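You operate a simulated robot arm through the tools that you are given. There is no shell and no other tool.

Carry out the task below with a simulated two-armed robot. There is one attempt and no reset: what you move stays moved.

## Task
Varnish the top of the short wood block and rack it.
Fine: it goes on the drying rails; use the teal brush, stand it back where it stood and shut the tin. Set down upright: teal varnish brush, short wood block. A coat counts when it lies all over at full strength: go over it till it gets no stronger.

The check looks at the end state, three seconds after you hand in, the way a careful person would. Anything else that was tipped, shoved, dropped, spilled or broken makes it a failure.

## Robot
Two 7-joint arms with fingered hands on one trunk that stands fixed in place. Base frame: the origin is at the foot of the trunk, x ahead of it, y to its left, z up; the work surface is at about z = 0.88. Readings come in m, degrees, newtons and seconds.
The left shoulder is at [0.071, 0.172, 1.327], the right one opposite. Payload 5 kg a hand.
Tool frame (each hand has its own): the origin (TCP) lies between the finger pads and is the grasp point; the fingertips stand 0.043 m ahead of it; z points along the fingers, y is the line along which they close. The gripper opens to 0.144 m. The gripper's body begins 0.05 m behind the TCP. The gripper is a hand of 5 fingers: y runs from the thumb to the fingers, the wrist lies at [-0.021, -0.124, -0.221] in the tool frame, and closing takes about 1.5 s.
Orientation is that of the tool frame in the base frame, as a unit quaternion [x, y, z, w]. With the fingers straight down and the wrist toward the robot, the tool's x, y and z point along [0, 1, 0], [1, 0, 0] and [0, 0, -1] of the base frame.

## Interface
- The arms move only by the tool apply_moves. It takes "left_moves", "right_moves" or both (then of equal length, played together; a hand with none holds still); each is a list of rows, each a list of 7 numbers: the shift along the base's x, y, z in m, then the turn, a rotation vector about the base's x, y, z in degrees, then the gripper command, from -1 (shut) to 1 (fully open), values between in proportion. In form: [[tx, ty, tz, wx, wy, wz, grip], ...]. A call has 1 to 20 rows; each row shifts and turns the commanded pose from where the row before left it. Each row takes 0.2 s and may step no farther than 0.05 m and 8.6 degrees from the row before; otherwise, or with a gripper value out of range, the whole call is refused. A pose out of reach is approached as far as the arm can. The call stops where the force on the tool passes 70 N (or 10 N more than at its start, if that is more) or the arm is blocked; 0.2 s more then pass. Each finger travels about 0.045 m/s and halts on what it meets, pressing with about 26 N; the grip force reading is that of the motor and also rises with nothing between the fingers. The clock runs only during rows and for 0.2 s after the last one: add rows that do not move to give the fingers time. The reply holds the time, the measured pose of the TCP, the force on the tool along the base axes, the opening and the grip force, in the units named above and with some noise, with the torque about the TCP (base axes, N m) and any sound that the robot's microphone picked up.
- Cameras (640 x 400 px; columns grow to the right, rows downward): "scene" is now at [0.1434, -0.0249, 1.561]; the picture's right is [-0.24, -0.97, 0.00], its down [-0.56, 0.14, -0.81] and it looks along [0.79, -0.20, -0.58] (base axes); focal length 367 px, centre (320, 200). "left" rides on the left gripper at [-0.086, -0.108, -0.168] in its tool frame; the picture's right is [-0.80, -0.28, 0.53], its down [0.54, -0.73, 0.42] and it looks along [0.27, 0.63, 0.73] (tool axes); focal length 275 px, centre (320, 200). "right" rides on the right gripper at [0.086, -0.109, -0.168] in its tool frame; the picture's right is [-0.80, 0.28, -0.53], its down [-0.54, -0.73, 0.42] and it looks along [-0.27, 0.63, 0.73] (tool axes); focal length 275 px, centre (320, 200). There is no depth. A picture from a camera that has moved, and an enlarged one, comes with that camera's place and axes in the base frame and with its lens. The place of the scene camera against the robot may be out by one fixed shift of up to 0.012 m in any direction.
- snapshot(camera): a new picture of that camera. The clock stands still meanwhile.
- slide_trunk(by): slides the trunk up (or, below 0, down) by that many m; the arms and the scene camera ride with it, the base frame stays. It gives what a move gives, with no picture.
- grasp_type(shape, hand): the hand has 5 fingers and takes this shape, open, in about a second: jaw (thumb against the fingers, like two jaws); tri (thumb and two fingers); tip (a fingertip pinch); poke (one finger out to press); point (the index stretched); flat (the hand flat); cup (the hand cupped); fist (a fist). The gripper value then closes the fingers along that shape, each until it touches; the sizes above hold for jaw. It gives what a move gives, with no picture.
- head_to(pan, tilt): turns the head with the scene camera to pan (to the left, within 86 degrees either way) and tilt (down, from -29 to 69), counted from straight ahead of the robot. It gives what a move gives.
- zoom(camera, box): a new picture of the part [left, top, right, bottom] of that camera's present view, enlarged. The clock stands still meanwhile.
- close_job(): hands the job in; it is judged then, once.

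Nothing tells you positions but the pictures and the camera data. Unless the task says otherwise, let go and move clear before handing in.

The tools are called after ">>>" as a command line: name --argument value ..., lists and objects as JSON in quotes. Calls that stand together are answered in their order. apply_moves: Moves the arms, as the interface text tells. Its arguments: {"type":"object","properties":{"left_moves":{"type":"array"},"right_moves":{"type":"array"}},"required":[]} The other tools are called the same way: slide_trunk (by) slides the trunk up or down; grasp_type (shape, hand) gives the hand a shape; head_to (pan, tilt) turns the head that bears the scene camera; snapshot (camera) takes a picture; zoom (camera, box) takes an enlarged picture of a part of a camera's view; close_job () hands the job in.

At the start:

```text
time_s: 0.0
left_position: [0.8181, 0.2459, 1.2219]
left_orientation: [0.707, 0.707, -0.001, 0.0]
left_force: [0.5, -0.9, 0.9]
left_torque: [0.0, 0.04, 0.02]
left_opening: 0.1434
left_grasp_force: 0.0
left_shape: jaw
right_position: [0.7417, -0.4216, 1.2502]
right_orientation: [0.707, 0.707, 0.0, 0.0]
right_force: [0.7, 0.1, 0.3]
right_torque: [0.0, 0.01, 0.01]
right_opening: 0.1436
right_grasp_force: 0.1
right_shape: jaw
trunk travel left (down, up): [-0.425, 0.515]
head pan, tilt: [-14.1, 35.5]
```

scene: 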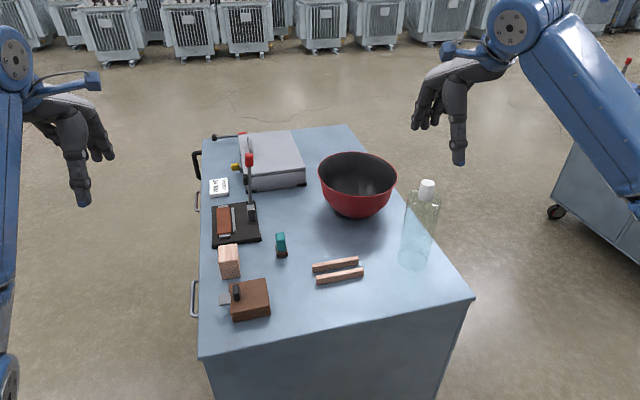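
right: 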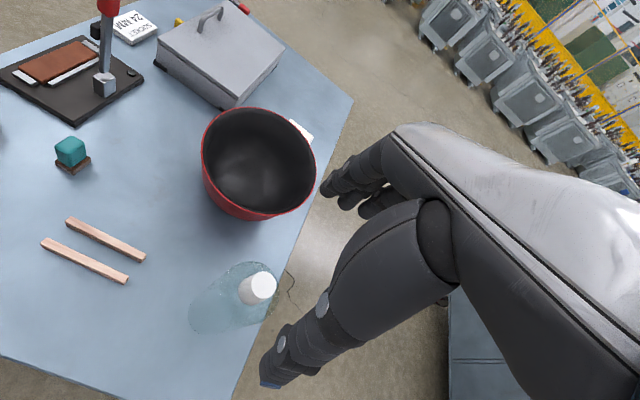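
left: 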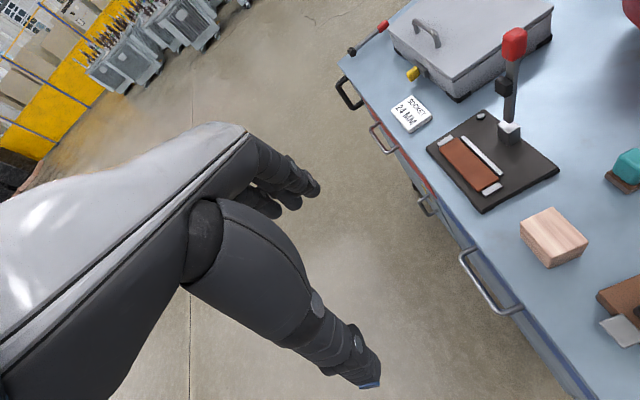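

The bench holds a wood block, a brown tin-like box, a teal-handled brush, two wooden rails, a bowl, a bottle and some tools. I'll look closer before moving anything.

>>> zoom --camera "scene" --box '[190, 200, 310, 330]'

>>> zoom --camera "scene" --box '[190, 120, 450, 300]'

>>> zoom --camera "left" --box '[480, 120, 640, 370]'

>>> zoom --camera "right" --box '[0, 100, 200, 300]'

```text
3.08 times, centred on (250, 265) of scene
camera zoom: at [0.1434, -0.0249, 1.561], right [-0.24, -0.97, 0.0], down [-0.56, 0.14, -0.81], along [0.79, -0.2, -0.58], focal length 1129 px, centre (535, 0)
```

zoom: 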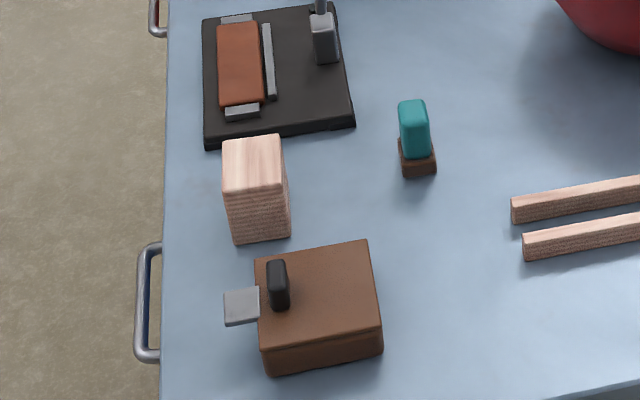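

```text
2.22 times, centred on (320, 210) of scene
camera zoom: at [0.1434, -0.0249, 1.561], right [-0.24, -0.97, 0.0], down [-0.56, 0.14, -0.81], along [0.79, -0.2, -0.58], focal length 816 px, centre (320, 178)
```

zoom: 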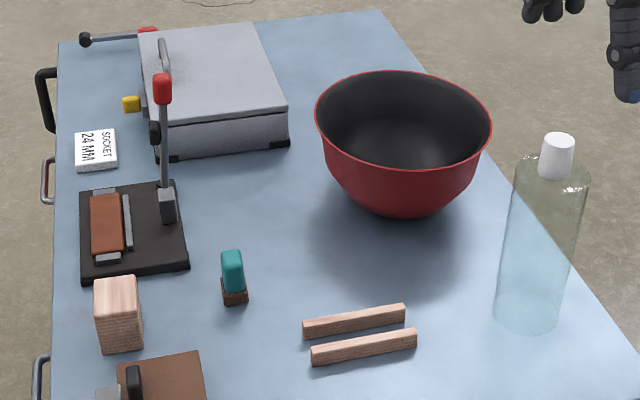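

```text
1.60 times, centred on (560, 245) of left
camera zoom: at [0.7099, 0.162, 1.3902], right [-0.28, -0.8, -0.53], down [-0.73, 0.54, -0.42], along [0.63, 0.27, -0.73], focal length 440 px, centre (-64, 128)
```

zoom: 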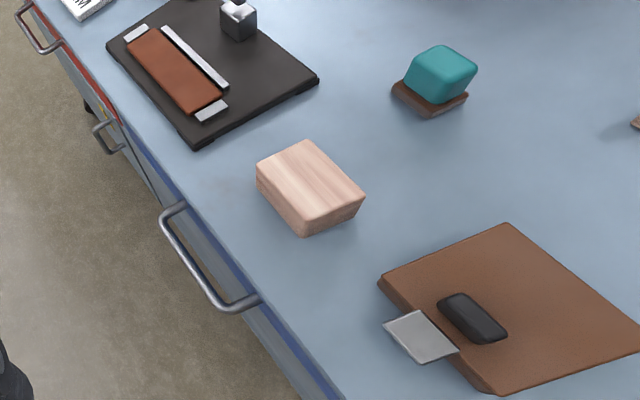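

```text
2.00 times, centred on (100, 200) of right
camera zoom: at [0.6344, -0.3355, 1.4177], right [0.28, -0.8, 0.53], down [-0.73, -0.54, -0.42], along [0.63, -0.27, -0.73], focal length 551 px, centre (760, 200)
```

zoom: 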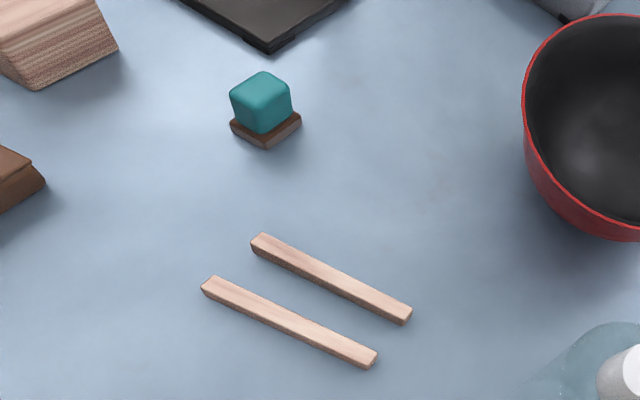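

The brush looks like a teal block standing on a dark base. The brown box with the black knob and silver tab is probably the tin. I'll turn the head for a more direct view before moving an arm.

>>> head_to --pan -6 --tilt 48

```text
time_s: 0.8
left_position: [0.8177, 0.2467, 1.2225]
left_orientation: [0.707, 0.707, 0.0, 0.001]
left_force: [0.2, 0.4, 0.0]
left_torque: [-0.01, 0.0, -0.01]
left_opening: 0.1434
left_grasp_force: 0.0
left_shape: jaw
right_position: [0.7421, -0.4232, 1.2507]
right_orientation: [0.707, 0.707, 0.0, 0.0]
right_force: [0.5, 0.0, -0.9]
right_torque: [-0.03, -0.01, 0.0]
right_opening: 0.1433
right_grasp_force: 0.0
right_shape: jaw
trunk travel left (down, up): [-0.425, 0.515]
head pan, tilt: [-6.0, 48.0]
```

>>> snapshot --camera "scene"

>>> zoom --camera "scene" --box '[220, 190, 380, 290]'

```text
taken
camera scene: at [0.1367, -0.0118, 1.5428], right [-0.1, -0.99, 0.0], down [-0.74, 0.08, -0.67], along [0.67, -0.07, -0.74], focal length 367 px, centre (320, 200)
```

scene: 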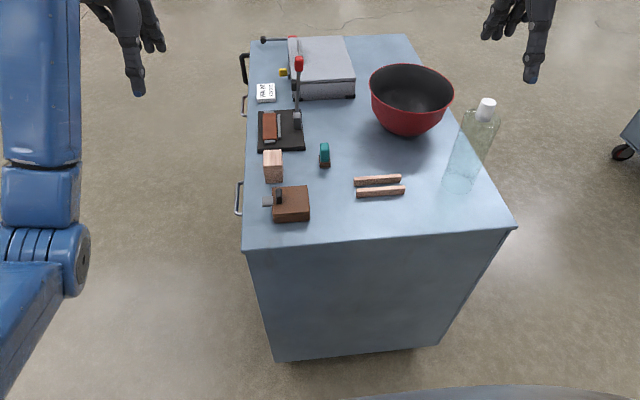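

```text
4.00 times, centred on (300, 240) of scene
camera zoom: at [0.1367, -0.0118, 1.5428], right [-0.1, -0.99, 0.0], down [-0.74, 0.08, -0.67], along [0.67, -0.07, -0.74], focal length 1468 px, centre (400, 40)
```

zoom: 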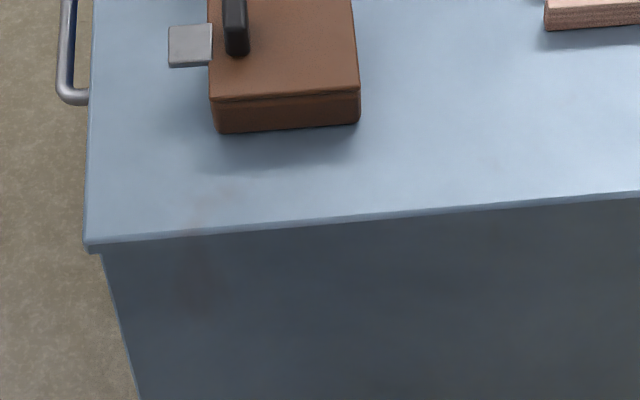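

The head turn worked, though the things now sit higher in the frame. I'll zoom in on the tin, block and brush.

>>> zoom --camera "scene" --box '[240, 140, 352, 230]'

>>> zoom --camera "scene" --box '[256, 176, 320, 226]'

>>> zoom --camera "scene" --box '[240, 40, 368, 120]'

```text
4.44 times, centred on (296, 185) of scene
camera zoom: at [0.1367, -0.0118, 1.5428], right [-0.1, -0.99, 0.0], down [-0.74, 0.08, -0.67], along [0.67, -0.07, -0.74], focal length 1631 px, centre (427, 267)
```

zoom: 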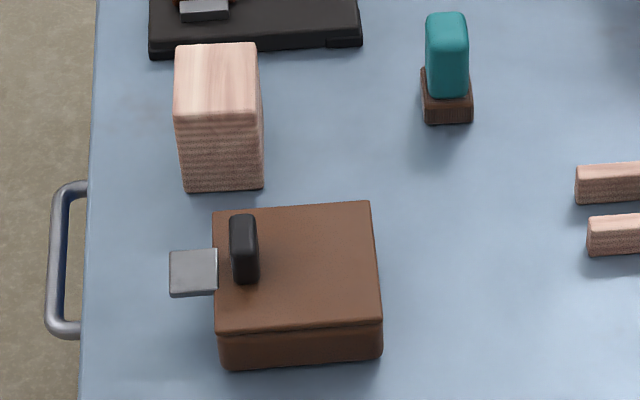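

```text
8.00 times, centred on (288, 201) of scene
camera zoom: at [0.1367, -0.0118, 1.5428], right [-0.1, -0.99, 0.0], down [-0.74, 0.08, -0.67], along [0.67, -0.07, -0.74], focal length 2936 px, centre (576, 192)
```

zoom: 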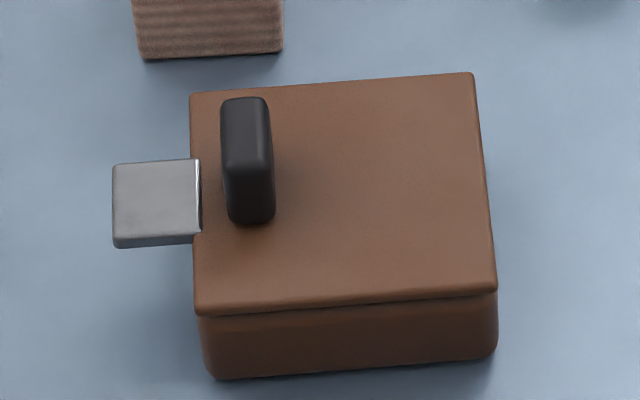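

```text
5.00 times, centred on (304, 80) of scene
camera zoom: at [0.1367, -0.0118, 1.5428], right [-0.1, -0.99, 0.0], down [-0.74, 0.08, -0.67], along [0.67, -0.07, -0.74], focal length 1835 px, centre (400, 800)
```

zoom: 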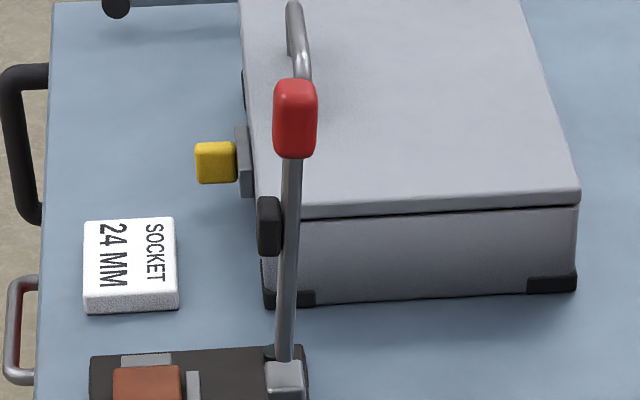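

The tin has a black knob on its lid and a silver tab sticking out on its left side. I'll bring the left hand's camera round to look at the tin from that side.

>>> apply_moves --left_moves '[[-0.012, -0.012, -0.01, 0, 0, -8.2, 1], [-0.014, -0.012, -0.012, 0, 0, -8.2, 1], [-0.014, -0.014, -0.014, 0, 0, -8.2, 1], [-0.014, -0.014, -0.014, 0, 0, -8.2, 1], [-0.014, -0.014, -0.014, 0, 0, -8.2, 1], [-0.014, -0.014, -0.014, 0, 0, -8.2, 1], [-0.014, -0.014, -0.014, 0, 0, -8.2, 1], [-0.014, -0.014, -0.014, 0, 0, -8.2, 1], [-0.014, -0.014, -0.014, 0, 0, -8.2, 1], [-0.014, -0.014, -0.014, 0, 0, -8.1, 1], [-0.014, -0.014, -0.014, 0, 0, -8.1, 1]]'

>>> snapshot --camera "left"

```text
time_s: 3.1
left_position: [0.6673, 0.098, 1.0725]
left_orientation: [1.0, -0.001, 0.001, 0.0]
left_force: [0.0, -0.5, 0.0]
left_torque: [-0.01, 0.05, 0.04]
left_opening: 0.1437
left_grasp_force: 0.1
left_shape: jaw
right_position: [0.7432, -0.4228, 1.2506]
right_orientation: [0.707, 0.707, 0.0, 0.0]
right_force: [0.0, -0.2, -0.3]
right_torque: [-0.01, 0.03, -0.01]
right_opening: 0.1436
right_grasp_force: 0.1
right_shape: jaw
trunk travel left (down, up): [-0.425, 0.515]
head pan, tilt: [-6.0, 48.0]
```

```text
taken
camera left: at [0.5809, 0.2068, 1.2413], right [-0.8, 0.29, -0.53], down [0.54, 0.73, -0.42], along [0.27, -0.63, -0.73], focal length 275 px, centre (320, 200)
```

left: 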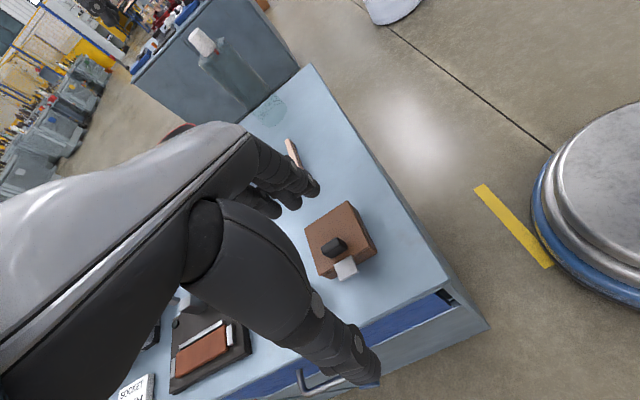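

>>> zoom --camera "left" --box '[290, 190, 400, 290]'

```text
4.00 times, centred on (345, 240) of left
camera zoom: at [0.5809, 0.2068, 1.2413], right [-0.8, 0.29, -0.53], down [0.54, 0.73, -0.42], along [0.27, -0.63, -0.73], focal length 1101 px, centre (220, 40)
```

zoom: 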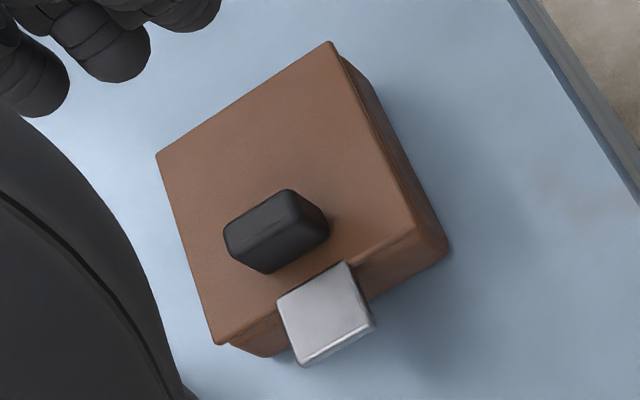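

The silver tab seems to hang from the tin's front edge, but I can't tell how the lid opens. I'll tilt the left hand for a lower view.

>>> apply_moves --left_moves '[[0, 0.03, -0.01, -7.5, 0, 0, 1], [0, 0.03, -0.02, -7.5, 0, 0, 1], [0, 0.03, -0.025, -7.5, 0, 0, 1], [0, 0.02, -0.025, -7.5, 0, 0, 1]]'

>>> snapshot --camera "left"

```text
time_s: 4.2
left_position: [0.6654, 0.2077, 0.9924]
left_orientation: [0.965, 0.0, 0.0, 0.26]
left_force: [1.2, 0.4, 0.9]
left_torque: [-0.03, 0.03, 0.01]
left_opening: 0.1437
left_grasp_force: 0.1
left_shape: jaw
right_position: [0.7427, -0.4215, 1.2508]
right_orientation: [0.707, 0.707, -0.001, 0.0]
right_force: [1.6, 0.0, 0.1]
right_torque: [-0.03, -0.01, -0.02]
right_opening: 0.1436
right_grasp_force: 0.0
right_shape: jaw
trunk travel left (down, up): [-0.425, 0.515]
head pan, tilt: [-6.0, 48.0]
```

```text
taken
camera left: at [0.5792, 0.3875, 1.0839], right [-0.8, -0.02, -0.61], down [0.54, 0.41, -0.73], along [0.27, -0.91, -0.32], focal length 275 px, centre (320, 200)
```

left: 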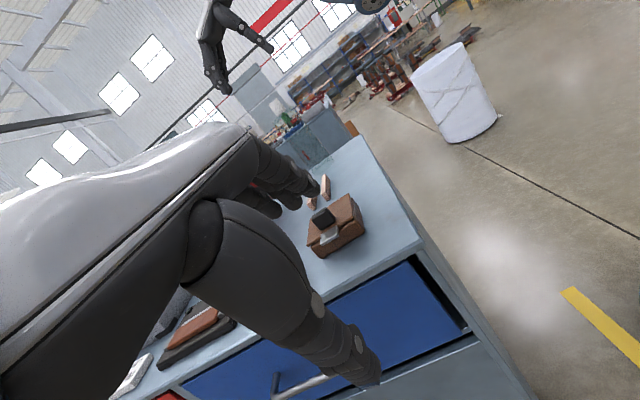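

>>> zoom --camera "left" --box '[296, 184, 376, 264]'

```text
5.00 times, centred on (336, 224) of left
camera zoom: at [0.5792, 0.3875, 1.0839], right [-0.8, -0.02, -0.61], down [0.54, 0.41, -0.73], along [0.27, -0.91, -0.32], focal length 1376 px, centre (240, 80)
```

zoom: 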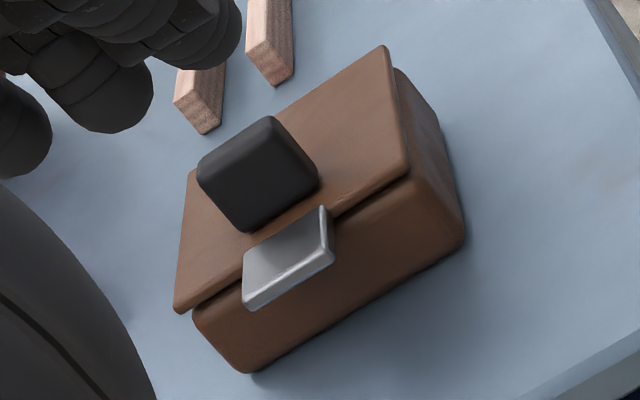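

The lid overhangs slightly and carries the knob, with the silver latch tab just below its edge. The tin's lid spans about x 0.66–0.745 and y −0.044 to 0.042, with its top at z≈0.915. I'll zoom more for the knob and tab.

>>> zoom --camera "left" --box '[306, 196, 346, 236]'

>>> zoom --camera "scene" --box '[260, 180, 290, 215]'

```text
10.00 times, centred on (326, 216) of left
camera zoom: at [0.5792, 0.3875, 1.0839], right [-0.8, -0.02, -0.61], down [0.54, 0.41, -0.73], along [0.27, -0.91, -0.32], focal length 2753 px, centre (260, 40)
```

zoom: 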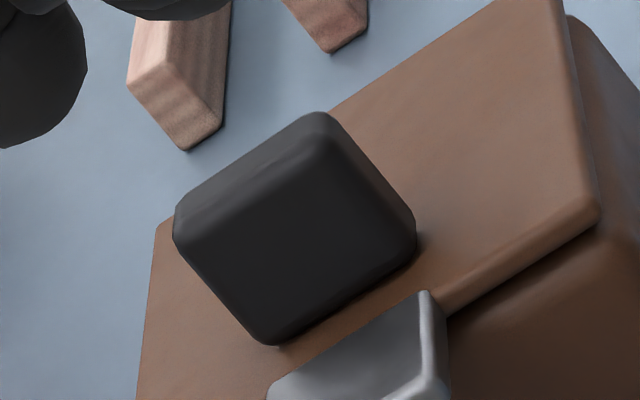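

```text
11.43 times, centred on (275, 198) of scene
camera zoom: at [0.1368, -0.0101, 1.5428], right [-0.1, -0.99, 0.0], down [-0.74, 0.08, -0.67], along [0.67, -0.07, -0.74], focal length 4195 px, centre (834, 229)
```

zoom: 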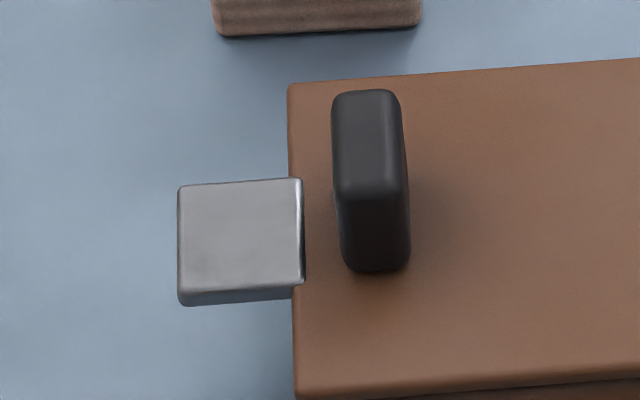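

The tab's inner edge sits at or just over the lid edge, so it may be a latch or part of the lid. I'll swing the right hand, kept high over the bottle, for a look from the right at the hinge side, the brush and the rails.

>>> apply_moves --right_moves '[[-0.004, 0.02, 0.02, 0, 0, 8.2, 1], [-0.004, 0.023, 0.01, 0, 0, 8.2, 1], [-0.004, 0.023, 0, 0, 0, 8.2, 1], [-0.004, 0.023, 0, 0, 0, 8.2, 1], [-0.004, 0.023, 0, 0, 0, 8.2, 1], [-0.004, 0.023, 0, 0, 0, 8.2, 1], [-0.004, 0.023, -0.01, 0, 0, 8.2, 1], [-0.004, 0.023, -0.02, 0, 0, 8.2, 1], [-0.004, 0.023, -0.04, 0, 0, 8.2, 1], [-0.004, 0.023, -0.04, 0, 0, 8.1, 1], [-0.004, 0.023, -0.04, 0, 0, 8.1, 1], [0, 0, -0.03, 0, 0, 0, 1]]'

>>> snapshot --camera "right"

>>> snapshot --camera "scene"

```text
time_s: 6.8
left_position: [0.6651, 0.2073, 0.9928]
left_orientation: [0.966, 0.0, 0.001, 0.259]
left_force: [-0.7, -0.2, 0.2]
left_torque: [0.06, 0.0, 0.01]
left_opening: 0.1439
left_grasp_force: 0.1
left_shape: jaw
right_position: [0.6992, -0.1702, 1.1008]
right_orientation: [-0.001, 1.0, 0.0, -0.001]
right_force: [-0.8, -0.6, 0.1]
right_torque: [0.02, 0.0, 0.03]
right_opening: 0.1437
right_grasp_force: 0.1
right_shape: jaw
trunk travel left (down, up): [-0.425, 0.515]
head pan, tilt: [-6.0, 48.0]
```

```text
taken
camera right: at [0.6136, -0.2796, 1.2683], right [0.8, 0.28, 0.53], down [0.54, -0.72, -0.42], along [0.27, 0.63, -0.73], focal length 275 px, centre (320, 200)
```

right: 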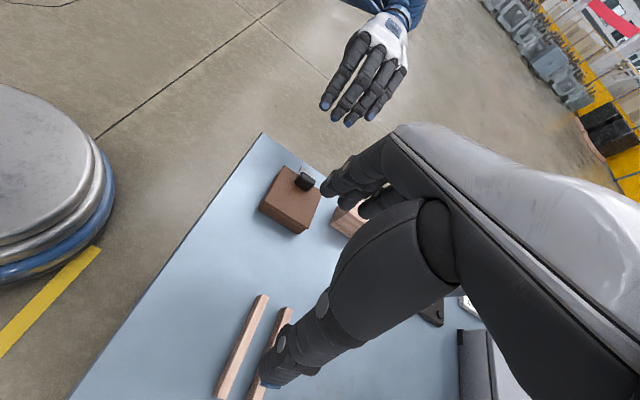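

```text
taken
camera scene: at [0.1367, -0.0129, 1.5428], right [-0.1, -0.99, 0.0], down [-0.74, 0.08, -0.67], along [0.67, -0.07, -0.74], focal length 367 px, centre (320, 200)
```

scene: 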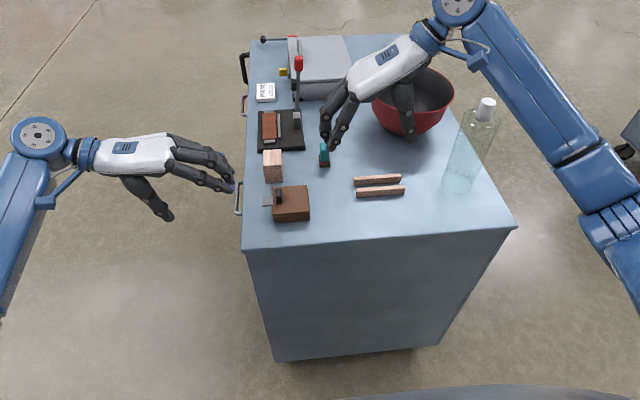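

The right hand hovers over the bench, clear of everything. I'll zoom on the tin's back side.

>>> zoom --camera "right" --box '[250, 155, 340, 245]'

>>> zoom --camera "right" --box '[200, 280, 300, 400]'

```text
4.44 times, centred on (295, 200) of right
camera zoom: at [0.6136, -0.2796, 1.2683], right [0.8, 0.28, 0.53], down [0.54, -0.72, -0.42], along [0.27, 0.63, -0.73], focal length 1224 px, centre (431, 200)
```

zoom: 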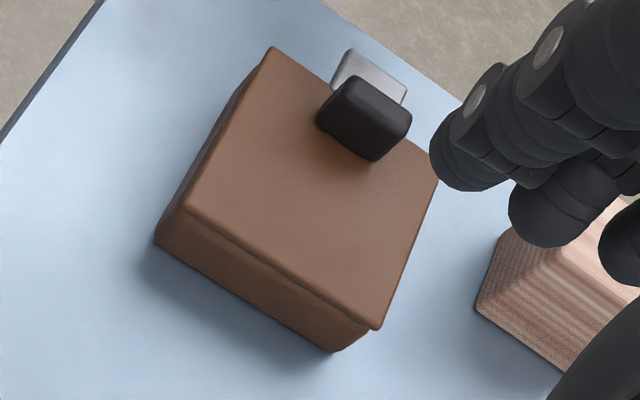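

```text
3.33 times, centred on (250, 340) of right
camera zoom: at [0.6136, -0.2796, 1.2683], right [0.8, 0.28, 0.53], down [0.54, -0.72, -0.42], along [0.27, 0.63, -0.73], focal length 918 px, centre (553, -267)
```

zoom: 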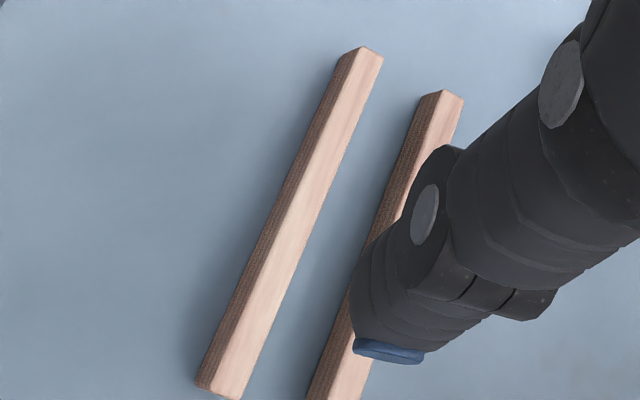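

No hinge hardware shows, but the knob near the left edge suggests the lid hinges on the right. I'll now use the left camera to get good fixes on the block, brush and rails.

>>> apply_moves --left_moves '[[0.02, 0.0, 0.03, 0, 0, 0, 1], [0.04, 0.0, 0.03, 0, 0, 0, 1], [0.045, 0.0, 0.02, 0, 0, 0, 1], [0.045, 0.0, 0.0, 0, 0, 0, 1]]'

>>> snapshot --camera "left"

```text
time_s: 7.8
left_position: [0.8171, 0.2084, 1.0717]
left_orientation: [0.966, 0.001, -0.001, 0.258]
left_force: [1.4, 0.4, -1.1]
left_torque: [-0.06, 0.09, -0.05]
left_opening: 0.1438
left_grasp_force: 0.2
left_shape: jaw
right_position: [0.702, -0.1709, 1.0992]
right_orientation: [-0.001, 1.0, 0.0, -0.001]
right_force: [0.4, -0.5, -0.7]
right_torque: [0.05, 0.06, -0.02]
right_opening: 0.1437
right_grasp_force: 0.0
right_shape: jaw
trunk travel left (down, up): [-0.425, 0.515]
head pan, tilt: [-6.0, 48.0]
```

```text
taken
camera left: at [0.7315, 0.3861, 1.1631], right [-0.8, -0.02, -0.6], down [0.54, 0.42, -0.73], along [0.27, -0.91, -0.32], focal length 275 px, centre (320, 200)
```

left: 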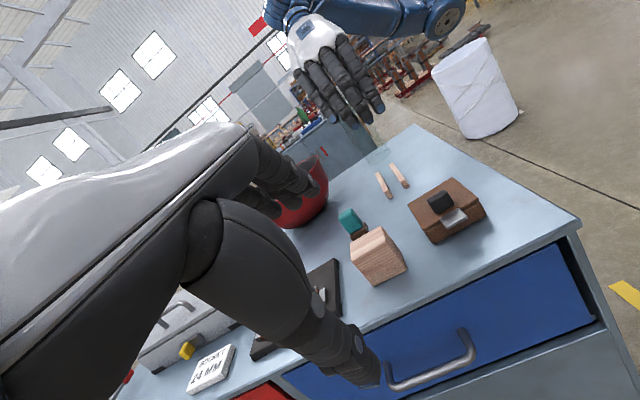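

>>> zoom --camera "left" --box '[330, 200, 410, 290]'

>>> zoom --camera "left" --box '[360, 150, 500, 250]'

>>> zoom --camera "left" --box '[405, 170, 490, 245]'

```text
4.44 times, centred on (370, 245) of left
camera zoom: at [0.7315, 0.3861, 1.1631], right [-0.8, -0.02, -0.6], down [0.54, 0.42, -0.73], along [0.27, -0.91, -0.32], focal length 1224 px, centre (98, 0)
```

zoom: 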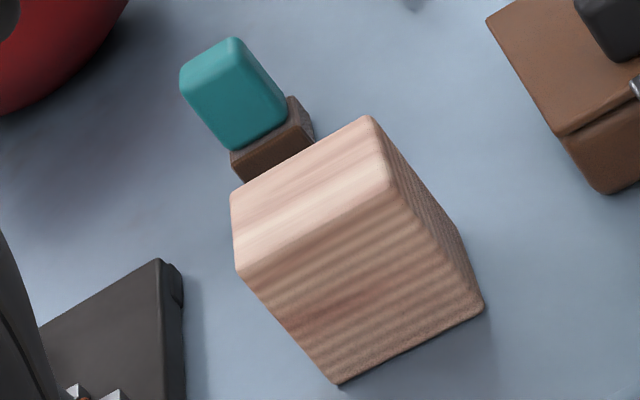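

```text
4.00 times, centred on (430, 200) of left
camera zoom: at [0.7315, 0.3861, 1.1631], right [-0.8, -0.02, -0.6], down [0.54, 0.42, -0.73], along [0.27, -0.91, -0.32], focal length 1101 px, centre (-120, 200)
```

zoom: 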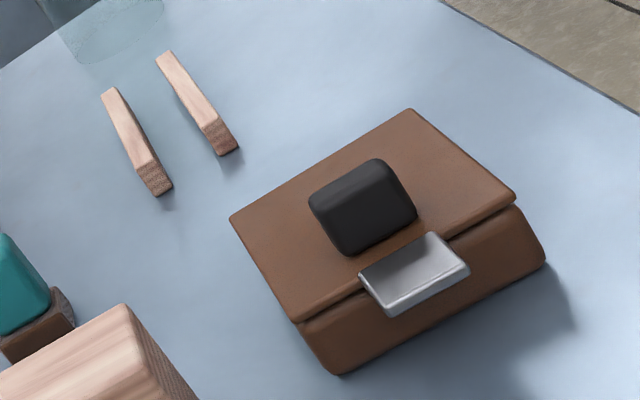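

```text
5.33 times, centred on (448, 208) of left
camera zoom: at [0.7315, 0.3861, 1.1631], right [-0.8, -0.02, -0.6], down [0.54, 0.42, -0.73], along [0.27, -0.91, -0.32], focal length 1468 px, centre (-360, 160)
```

zoom: 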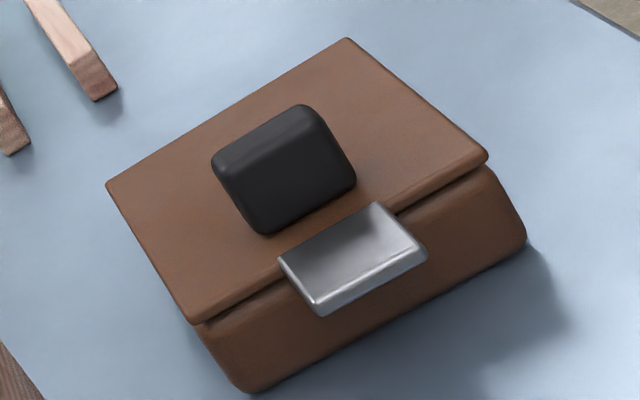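

The block is at about (0.823, 0.029) with its top at z≈0.939, and the tin's centre is at about (0.70, 0). The brush is near (0.84, −0.10). I'll turn the right hand back to face ahead and look at the brush more closely.

>>> apply_moves --right_moves '[[0.003, 0.006, 0, 0, 0, -8.2, 1], [0.003, 0.006, 0, 0, 0, -8.2, 1], [0.003, 0.006, 0, 0, 0, -8.2, 1], [0.003, 0.006, 0, 0, 0, -8.2, 1], [0.003, 0.006, 0, 0, 0, -8.2, 1], [0.003, 0.006, 0, 0, 0, -8.2, 1], [0.003, 0.006, -0.01, 0, 0, -8.2, 1], [0.003, 0.006, -0.01, 0, 0, -8.2, 1], [0.003, 0.006, -0.01, 0, 0, -8.2, 1], [0.003, 0.006, -0.01, 0, 0, -8.1, 1], [0.003, 0.006, 0, 0, 0, -8.1, 1]]'

>>> snapshot --camera "right"

```text
time_s: 10.2
left_position: [0.8167, 0.2082, 1.0723]
left_orientation: [0.966, 0.0, 0.0, 0.26]
left_force: [1.2, 0.2, 0.3]
left_torque: [-0.01, -0.02, 0.02]
left_opening: 0.1441
left_grasp_force: 0.1
left_shape: jaw
right_position: [0.7318, -0.1043, 1.0608]
right_orientation: [0.708, 0.706, 0.0, 0.001]
right_force: [0.4, -0.3, 0.5]
right_torque: [0.02, -0.02, -0.02]
right_opening: 0.1437
right_grasp_force: 0.0
right_shape: jaw
trunk travel left (down, up): [-0.425, 0.515]
head pan, tilt: [-6.0, 48.0]
```

```text
taken
camera right: at [0.6239, -0.0174, 1.2286], right [0.28, -0.8, 0.53], down [-0.73, -0.54, -0.42], along [0.63, -0.27, -0.73], focal length 275 px, centre (320, 200)
```

right: 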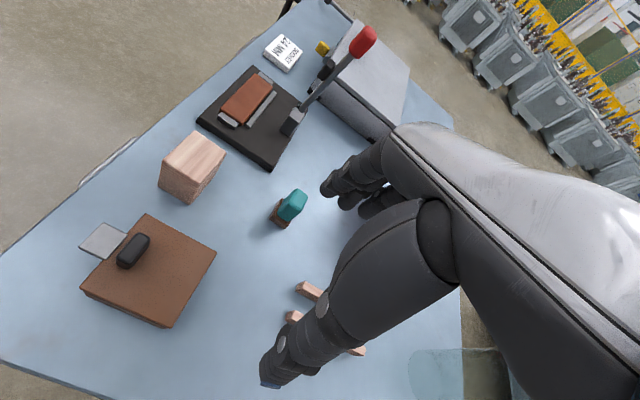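

>>> zoom --camera "right" --box '[255, 170, 335, 240]'

>>> zoom --camera "right" --box '[70, 120, 250, 335]'

>>> zoom --camera "right" --box '[70, 200, 170, 290]'

>>> zoom --camera "left" --box '[330, 200, 370, 240]'

```text
5.71 times, centred on (295, 205) of right
camera zoom: at [0.6239, -0.0174, 1.2286], right [0.28, -0.8, 0.53], down [-0.73, -0.54, -0.42], along [0.63, -0.27, -0.73], focal length 1573 px, centre (463, 171)
```

zoom: 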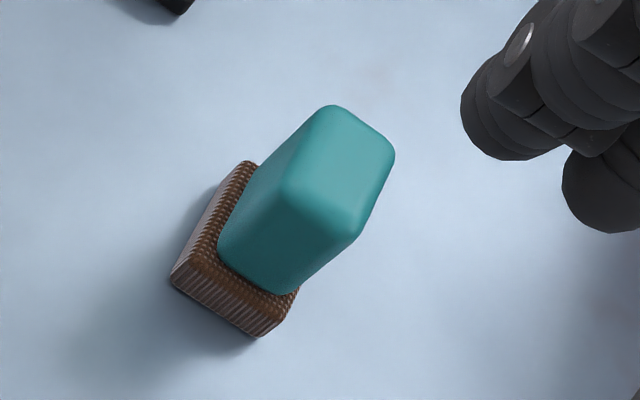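

```text
1.86 times, centred on (160, 228) of right
camera zoom: at [0.6239, -0.0174, 1.2286], right [0.28, -0.8, 0.53], down [-0.73, -0.54, -0.42], along [0.63, -0.27, -0.73], focal length 512 px, centre (618, 149)
```

zoom: 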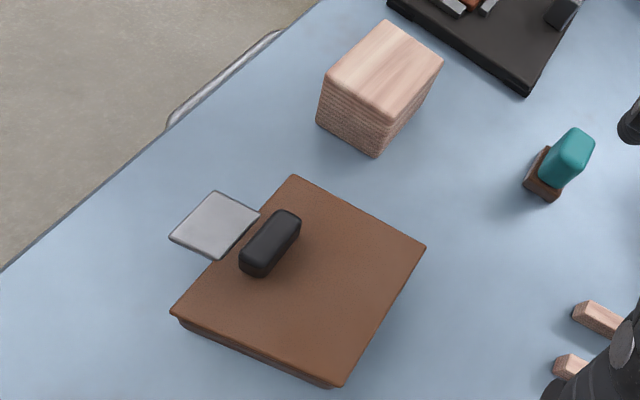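

```text
4.44 times, centred on (120, 245) of right
camera zoom: at [0.6239, -0.0174, 1.2286], right [0.28, -0.8, 0.53], down [-0.73, -0.54, -0.42], along [0.63, -0.27, -0.73], focal length 1224 px, centre (1209, 0)
```

zoom: 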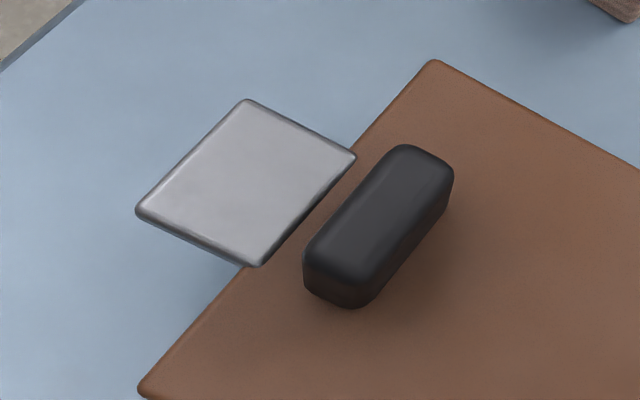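

```text
10.00 times, centred on (350, 220) of left
camera zoom: at [0.7302, 0.3873, 1.1638], right [-0.8, -0.02, -0.6], down [0.54, 0.42, -0.73], along [0.27, -0.91, -0.32], focal length 2753 px, centre (20, 0)
```

zoom: 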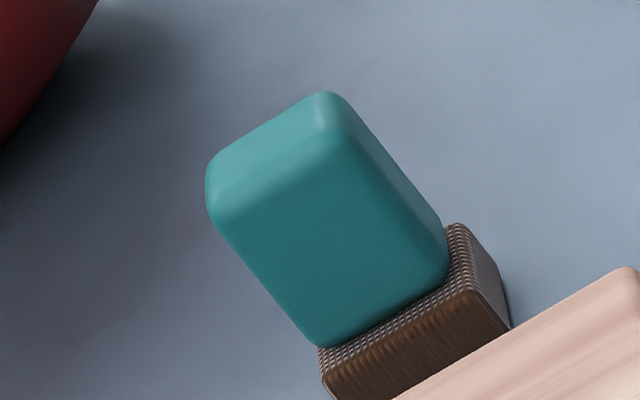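

The brush base is centred near (0.854, −0.097) with its handle top at z≈0.94. The knob is centred near (0.701, 0.0245) at z 0.915–0.941, and the tab butts against the lid's left edge. I'll move the right hand aside and bring the left hand above the knob, partly closed.

>>> apply_moves --left_moves '[[-0.0193, -0.0305, 0.0, 7.5, 0, 0, -0.1], [-0.0193, -0.0305, 0.0, 7.5, 0, 0, -0.1], [-0.0193, -0.0305, 0.0, 7.5, 0, 0, -0.1], [-0.0193, -0.0305, -0.01, 7.5, 0, 0, -0.1], [-0.0193, -0.0305, -0.01, 0, 0, 0, -0.1], [-0.0193, -0.0305, -0.01, 0, 0, 0, -0.1]]' --right_moves '[[0.0, -0.016, 0.01, 0, 0, 0, 1], [0.0, -0.016, 0.01, 0, 0, 0, 1], [0.0, -0.016, 0.01, 0, 0, 0, 1], [0.0, -0.016, 0.01, 0, 0, 0, 1], [0.0, -0.016, 0.01, 0, 0, 0, 1], [0.0, -0.016, 0.01, 0, 0, 0, 1]]'

>>> snapshot --camera "left"

>>> snapshot --camera "scene"

>>> snapshot --camera "right"

```text
time_s: 11.6
left_position: [0.6998, 0.0233, 1.0426]
left_orientation: [1.0, 0.001, 0.0, -0.002]
left_force: [0.0, 0.0, -0.1]
left_torque: [0.01, -0.02, -0.02]
left_opening: 0.0651
left_grasp_force: 0.1
left_shape: jaw
right_position: [0.7315, -0.2036, 1.1195]
right_orientation: [0.707, 0.708, 0.001, -0.001]
right_force: [0.0, -0.7, -0.1]
right_torque: [0.02, -0.01, 0.0]
right_opening: 0.1439
right_grasp_force: 0.1
right_shape: jaw
trunk travel left (down, up): [-0.425, 0.515]
head pan, tilt: [-6.0, 48.0]
```

```text
taken
camera left: at [0.614, 0.1318, 1.212], right [-0.8, 0.28, -0.53], down [0.54, 0.73, -0.42], along [0.27, -0.62, -0.73], focal length 275 px, centre (320, 200)
```

left: 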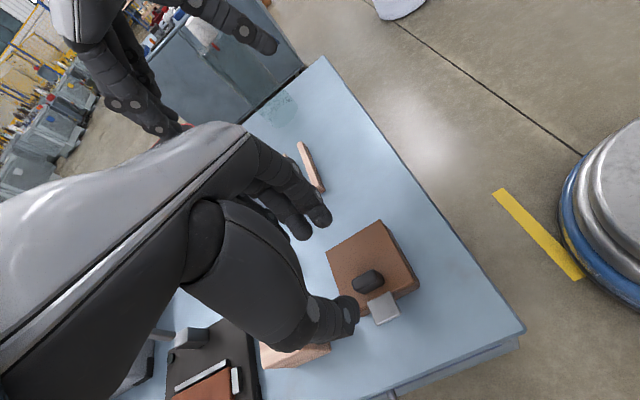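

```text
taken
camera scene: at [0.1359, -0.0135, 1.5428], right [-0.1, -0.99, 0.0], down [-0.74, 0.08, -0.67], along [0.67, -0.07, -0.74], focal length 367 px, centre (320, 200)
```

scene: 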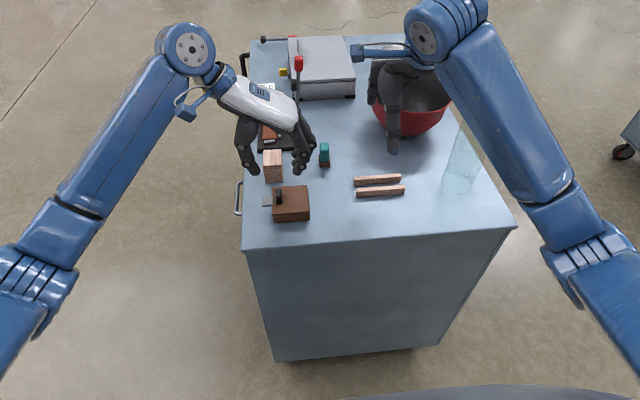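

```text
taken
camera right: at [0.6231, -0.1161, 1.2885], right [0.28, -0.8, 0.53], down [-0.73, -0.54, -0.42], along [0.63, -0.27, -0.73], focal length 275 px, centre (320, 200)
```

right: 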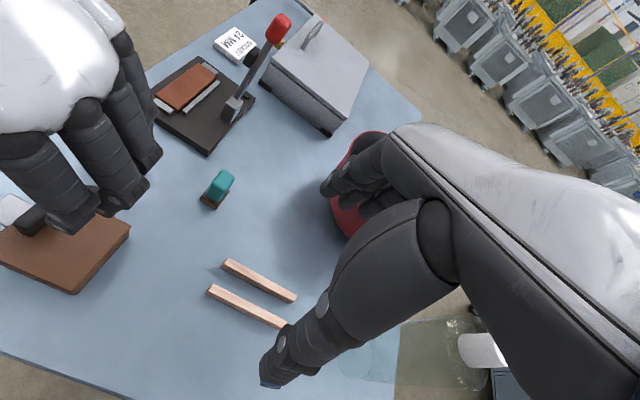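

The left hand is right above the knob with a 65 mm opening. I'll go down partway and check.

>>> apply_moves --left_moves '[[0.001, 0.001, -0.02, 0, 0, 0, -0.1], [0, 0, -0.02, 0, 0, 0, -0.1], [0, 0, -0.02, 0, 0, 0, -0.1], [0, 0, 0, 0, 0, 0, -0.1]]'

>>> zoom --camera "left" --box '[250, 180, 450, 340]'

>>> zoom --camera "scene" --box '[230, 130, 330, 230]'

>>> zoom --camera "right" --box '[0, 100, 200, 320]'

```text
time_s: 12.6
left_position: [0.7018, 0.0269, 0.9834]
left_orientation: [1.0, 0.0, 0.0, 0.0]
left_force: [-0.2, 0.0, -0.5]
left_torque: [-0.02, -0.01, -0.02]
left_opening: 0.0653
left_grasp_force: 0.0
left_shape: jaw
right_position: [0.7309, -0.2016, 1.1201]
right_orientation: [0.707, 0.707, 0.001, 0.0]
right_force: [-0.2, 0.1, 0.1]
right_torque: [0.06, -0.01, 0.0]
right_opening: 0.1436
right_grasp_force: 0.1
right_shape: jaw
trunk travel left (down, up): [-0.425, 0.515]
head pan, tilt: [-6.0, 48.0]
```

```text
2.50 times, centred on (350, 260) of left
camera zoom: at [0.6161, 0.1355, 1.1512], right [-0.8, 0.28, -0.53], down [0.54, 0.73, -0.42], along [0.27, -0.63, -0.73], focal length 688 px, centre (245, 50)
```

zoom: 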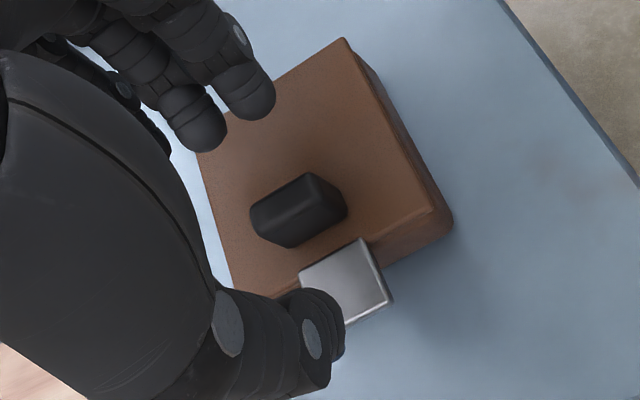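

```text
4.00 times, centred on (280, 180) of scene
camera zoom: at [0.1364, -0.0119, 1.5428], right [-0.1, -0.99, 0.0], down [-0.74, 0.08, -0.67], along [0.67, -0.07, -0.74], focal length 1468 px, centre (480, 280)
```

zoom: 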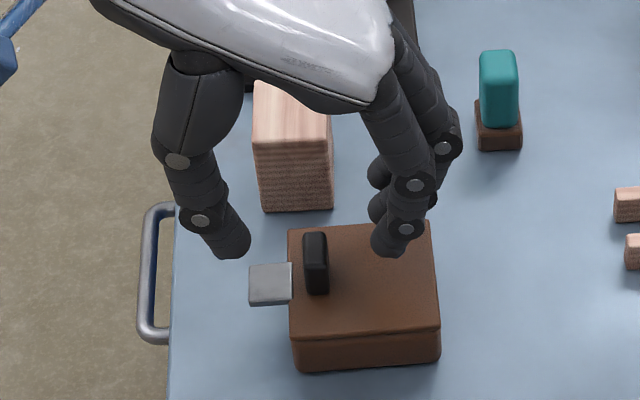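

```text
1.82 times, centred on (100, 210) of right
camera zoom: at [0.6235, -0.1149, 1.2882], right [0.28, -0.8, 0.53], down [-0.73, -0.54, -0.42], along [0.63, -0.27, -0.73], focal length 500 px, centre (720, 182)
```

zoom: 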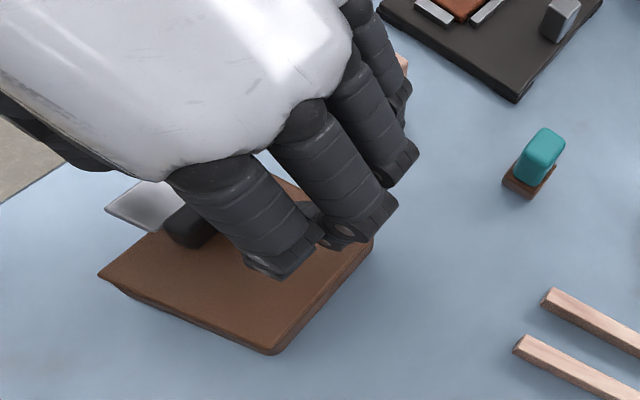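

The knob sits between thumb and fingers. I'll lower the last bit so the tips straddle the knob and then close.

>>> apply_moves --left_moves '[[0, -0.002, -0.009, 0, 0, 0, -0.1], [0, 0, -0.008, 0, 0, 0, -0.1], [0, 0, 0, 0, 0, 0, -0.1]]'

>>> zoom --camera "left" --box '[250, 180, 450, 340]'

>>> zoom --camera "scene" --box '[230, 130, 330, 230]'

```text
time_s: 13.3
left_position: [0.702, 0.0233, 0.9658]
left_orientation: [1.0, 0.001, 0.0, 0.0]
left_force: [-0.4, -0.1, -0.9]
left_torque: [0.01, 0.03, 0.03]
left_opening: 0.065
left_grasp_force: 0.2
left_shape: jaw
right_position: [0.7319, -0.201, 1.1212]
right_orientation: [0.707, 0.707, 0.0, 0.0]
right_force: [0.1, 0.6, -1.0]
right_torque: [0.0, 0.01, 0.01]
right_opening: 0.1437
right_grasp_force: 0.1
right_shape: jaw
trunk travel left (down, up): [-0.425, 0.515]
head pan, tilt: [-6.0, 48.0]
```

```text
2.50 times, centred on (350, 260) of left
camera zoom: at [0.6163, 0.1328, 1.1347], right [-0.8, 0.28, -0.53], down [0.54, 0.73, -0.42], along [0.27, -0.63, -0.73], focal length 688 px, centre (245, 50)
```

zoom: 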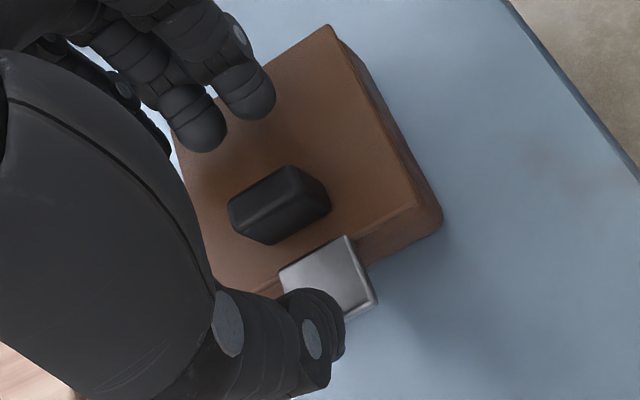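

```text
4.00 times, centred on (280, 180) of scene
camera zoom: at [0.1366, -0.0116, 1.5427], right [-0.1, -0.99, 0.0], down [-0.74, 0.08, -0.67], along [0.67, -0.07, -0.74], focal length 1468 px, centre (480, 280)
```

zoom: 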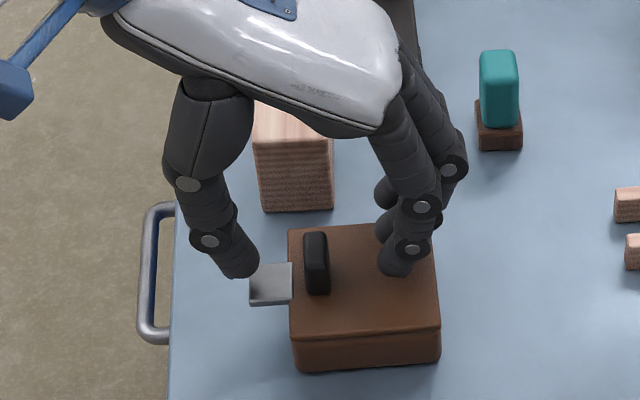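

The tips straddle the knob, so I'll close on it.

>>> apply_moves --left_moves '[[0, 0, 0, 0, 0, 0, -0.5], [0, 0, 0, 0, 0, 0, -0.7], [0, 0, 0, 0, 0, 0, -1], [0, 0, 0, 0, 0, 0, -1], [0, 0, 0, 0, 0, 0, -1]]'

>>> zoom --camera "left" --box '[250, 180, 450, 340]'

>>> zoom --camera "scene" --box '[230, 130, 330, 230]'

```text
time_s: 14.6
left_position: [0.7023, 0.0247, 0.9664]
left_orientation: [1.0, 0.001, 0.0, 0.0]
left_force: [0.8, 2.8, 2.0]
left_torque: [0.04, 0.0, 0.02]
left_opening: 0.0093
left_grasp_force: 25.7
left_shape: jaw
right_position: [0.7324, -0.2021, 1.1202]
right_orientation: [0.708, 0.707, 0.0, 0.0]
right_force: [-0.4, -1.1, 0.2]
right_torque: [-0.04, -0.02, 0.0]
right_opening: 0.1439
right_grasp_force: 0.0
right_shape: jaw
trunk travel left (down, up): [-0.425, 0.515]
head pan, tilt: [-6.0, 48.0]
```

```text
2.50 times, centred on (350, 260) of left
camera zoom: at [0.6163, 0.1333, 1.1348], right [-0.8, 0.28, -0.53], down [0.54, 0.73, -0.42], along [0.27, -0.63, -0.73], focal length 688 px, centre (245, 50)
```

zoom: 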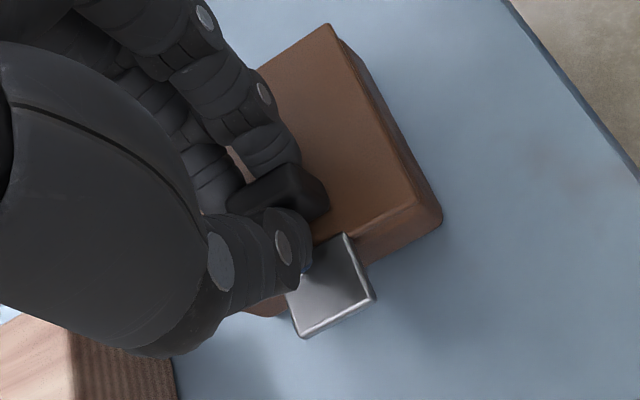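

```text
4.00 times, centred on (280, 180) of scene
camera zoom: at [0.1366, -0.0113, 1.5427], right [-0.1, -0.99, 0.0], down [-0.74, 0.08, -0.67], along [0.67, -0.07, -0.74], focal length 1468 px, centre (480, 280)
```

zoom: 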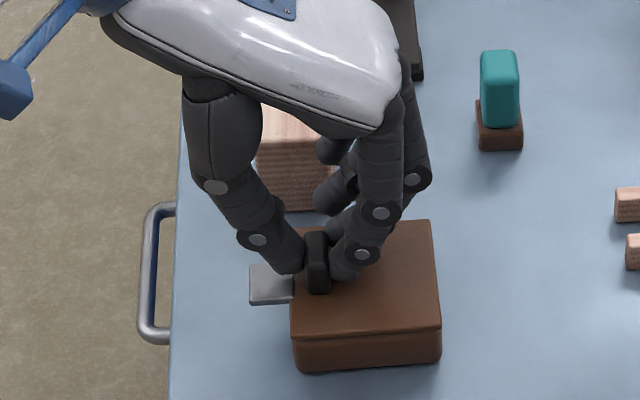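

I have the knob (9 mm opening, 26 N grip). I'll try a small lift along a right-side hinge arc and read the force.

>>> apply_moves --left_moves '[[0, 0, 0.003, 2.5, 0, 0, -1], [0, 0, 0.003, 2.5, 0, 0, -1], [0, 0, 0, 0, 0, 0, -1]]'

>>> zoom --camera "left" --box '[250, 180, 450, 340]'

>>> zoom --camera "scene" --box '[230, 130, 330, 230]'

```text
time_s: 15.3
left_position: [0.7005, 0.0235, 0.9723]
left_orientation: [0.999, 0.0, -0.001, -0.043]
left_force: [-0.2, -5.1, -0.4]
left_torque: [-0.23, 0.02, 0.07]
left_opening: 0.0095
left_grasp_force: 25.7
left_shape: jaw
right_position: [0.732, -0.2017, 1.1205]
right_orientation: [0.708, 0.707, -0.001, 0.0]
right_force: [-0.6, 0.5, -0.3]
right_torque: [-0.03, 0.0, 0.01]
right_opening: 0.1437
right_grasp_force: 0.0
right_shape: jaw
trunk travel left (down, up): [-0.425, 0.515]
head pan, tilt: [-6.0, 48.0]
```

```text
2.50 times, centred on (350, 260) of left
camera zoom: at [0.6161, 0.1173, 1.1493], right [-0.8, 0.33, -0.51], down [0.54, 0.76, -0.36], along [0.27, -0.56, -0.78], focal length 688 px, centre (245, 50)
```

zoom: 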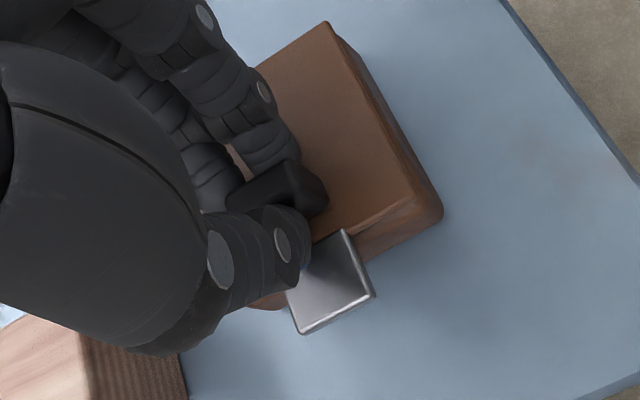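

```text
4.00 times, centred on (280, 180) of scene
camera zoom: at [0.1368, -0.012, 1.5427], right [-0.1, -0.99, 0.0], down [-0.74, 0.08, -0.67], along [0.67, -0.07, -0.74], focal length 1468 px, centre (480, 280)
```

zoom: 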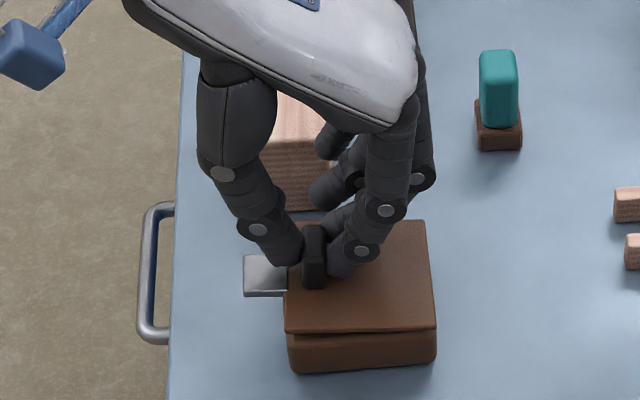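

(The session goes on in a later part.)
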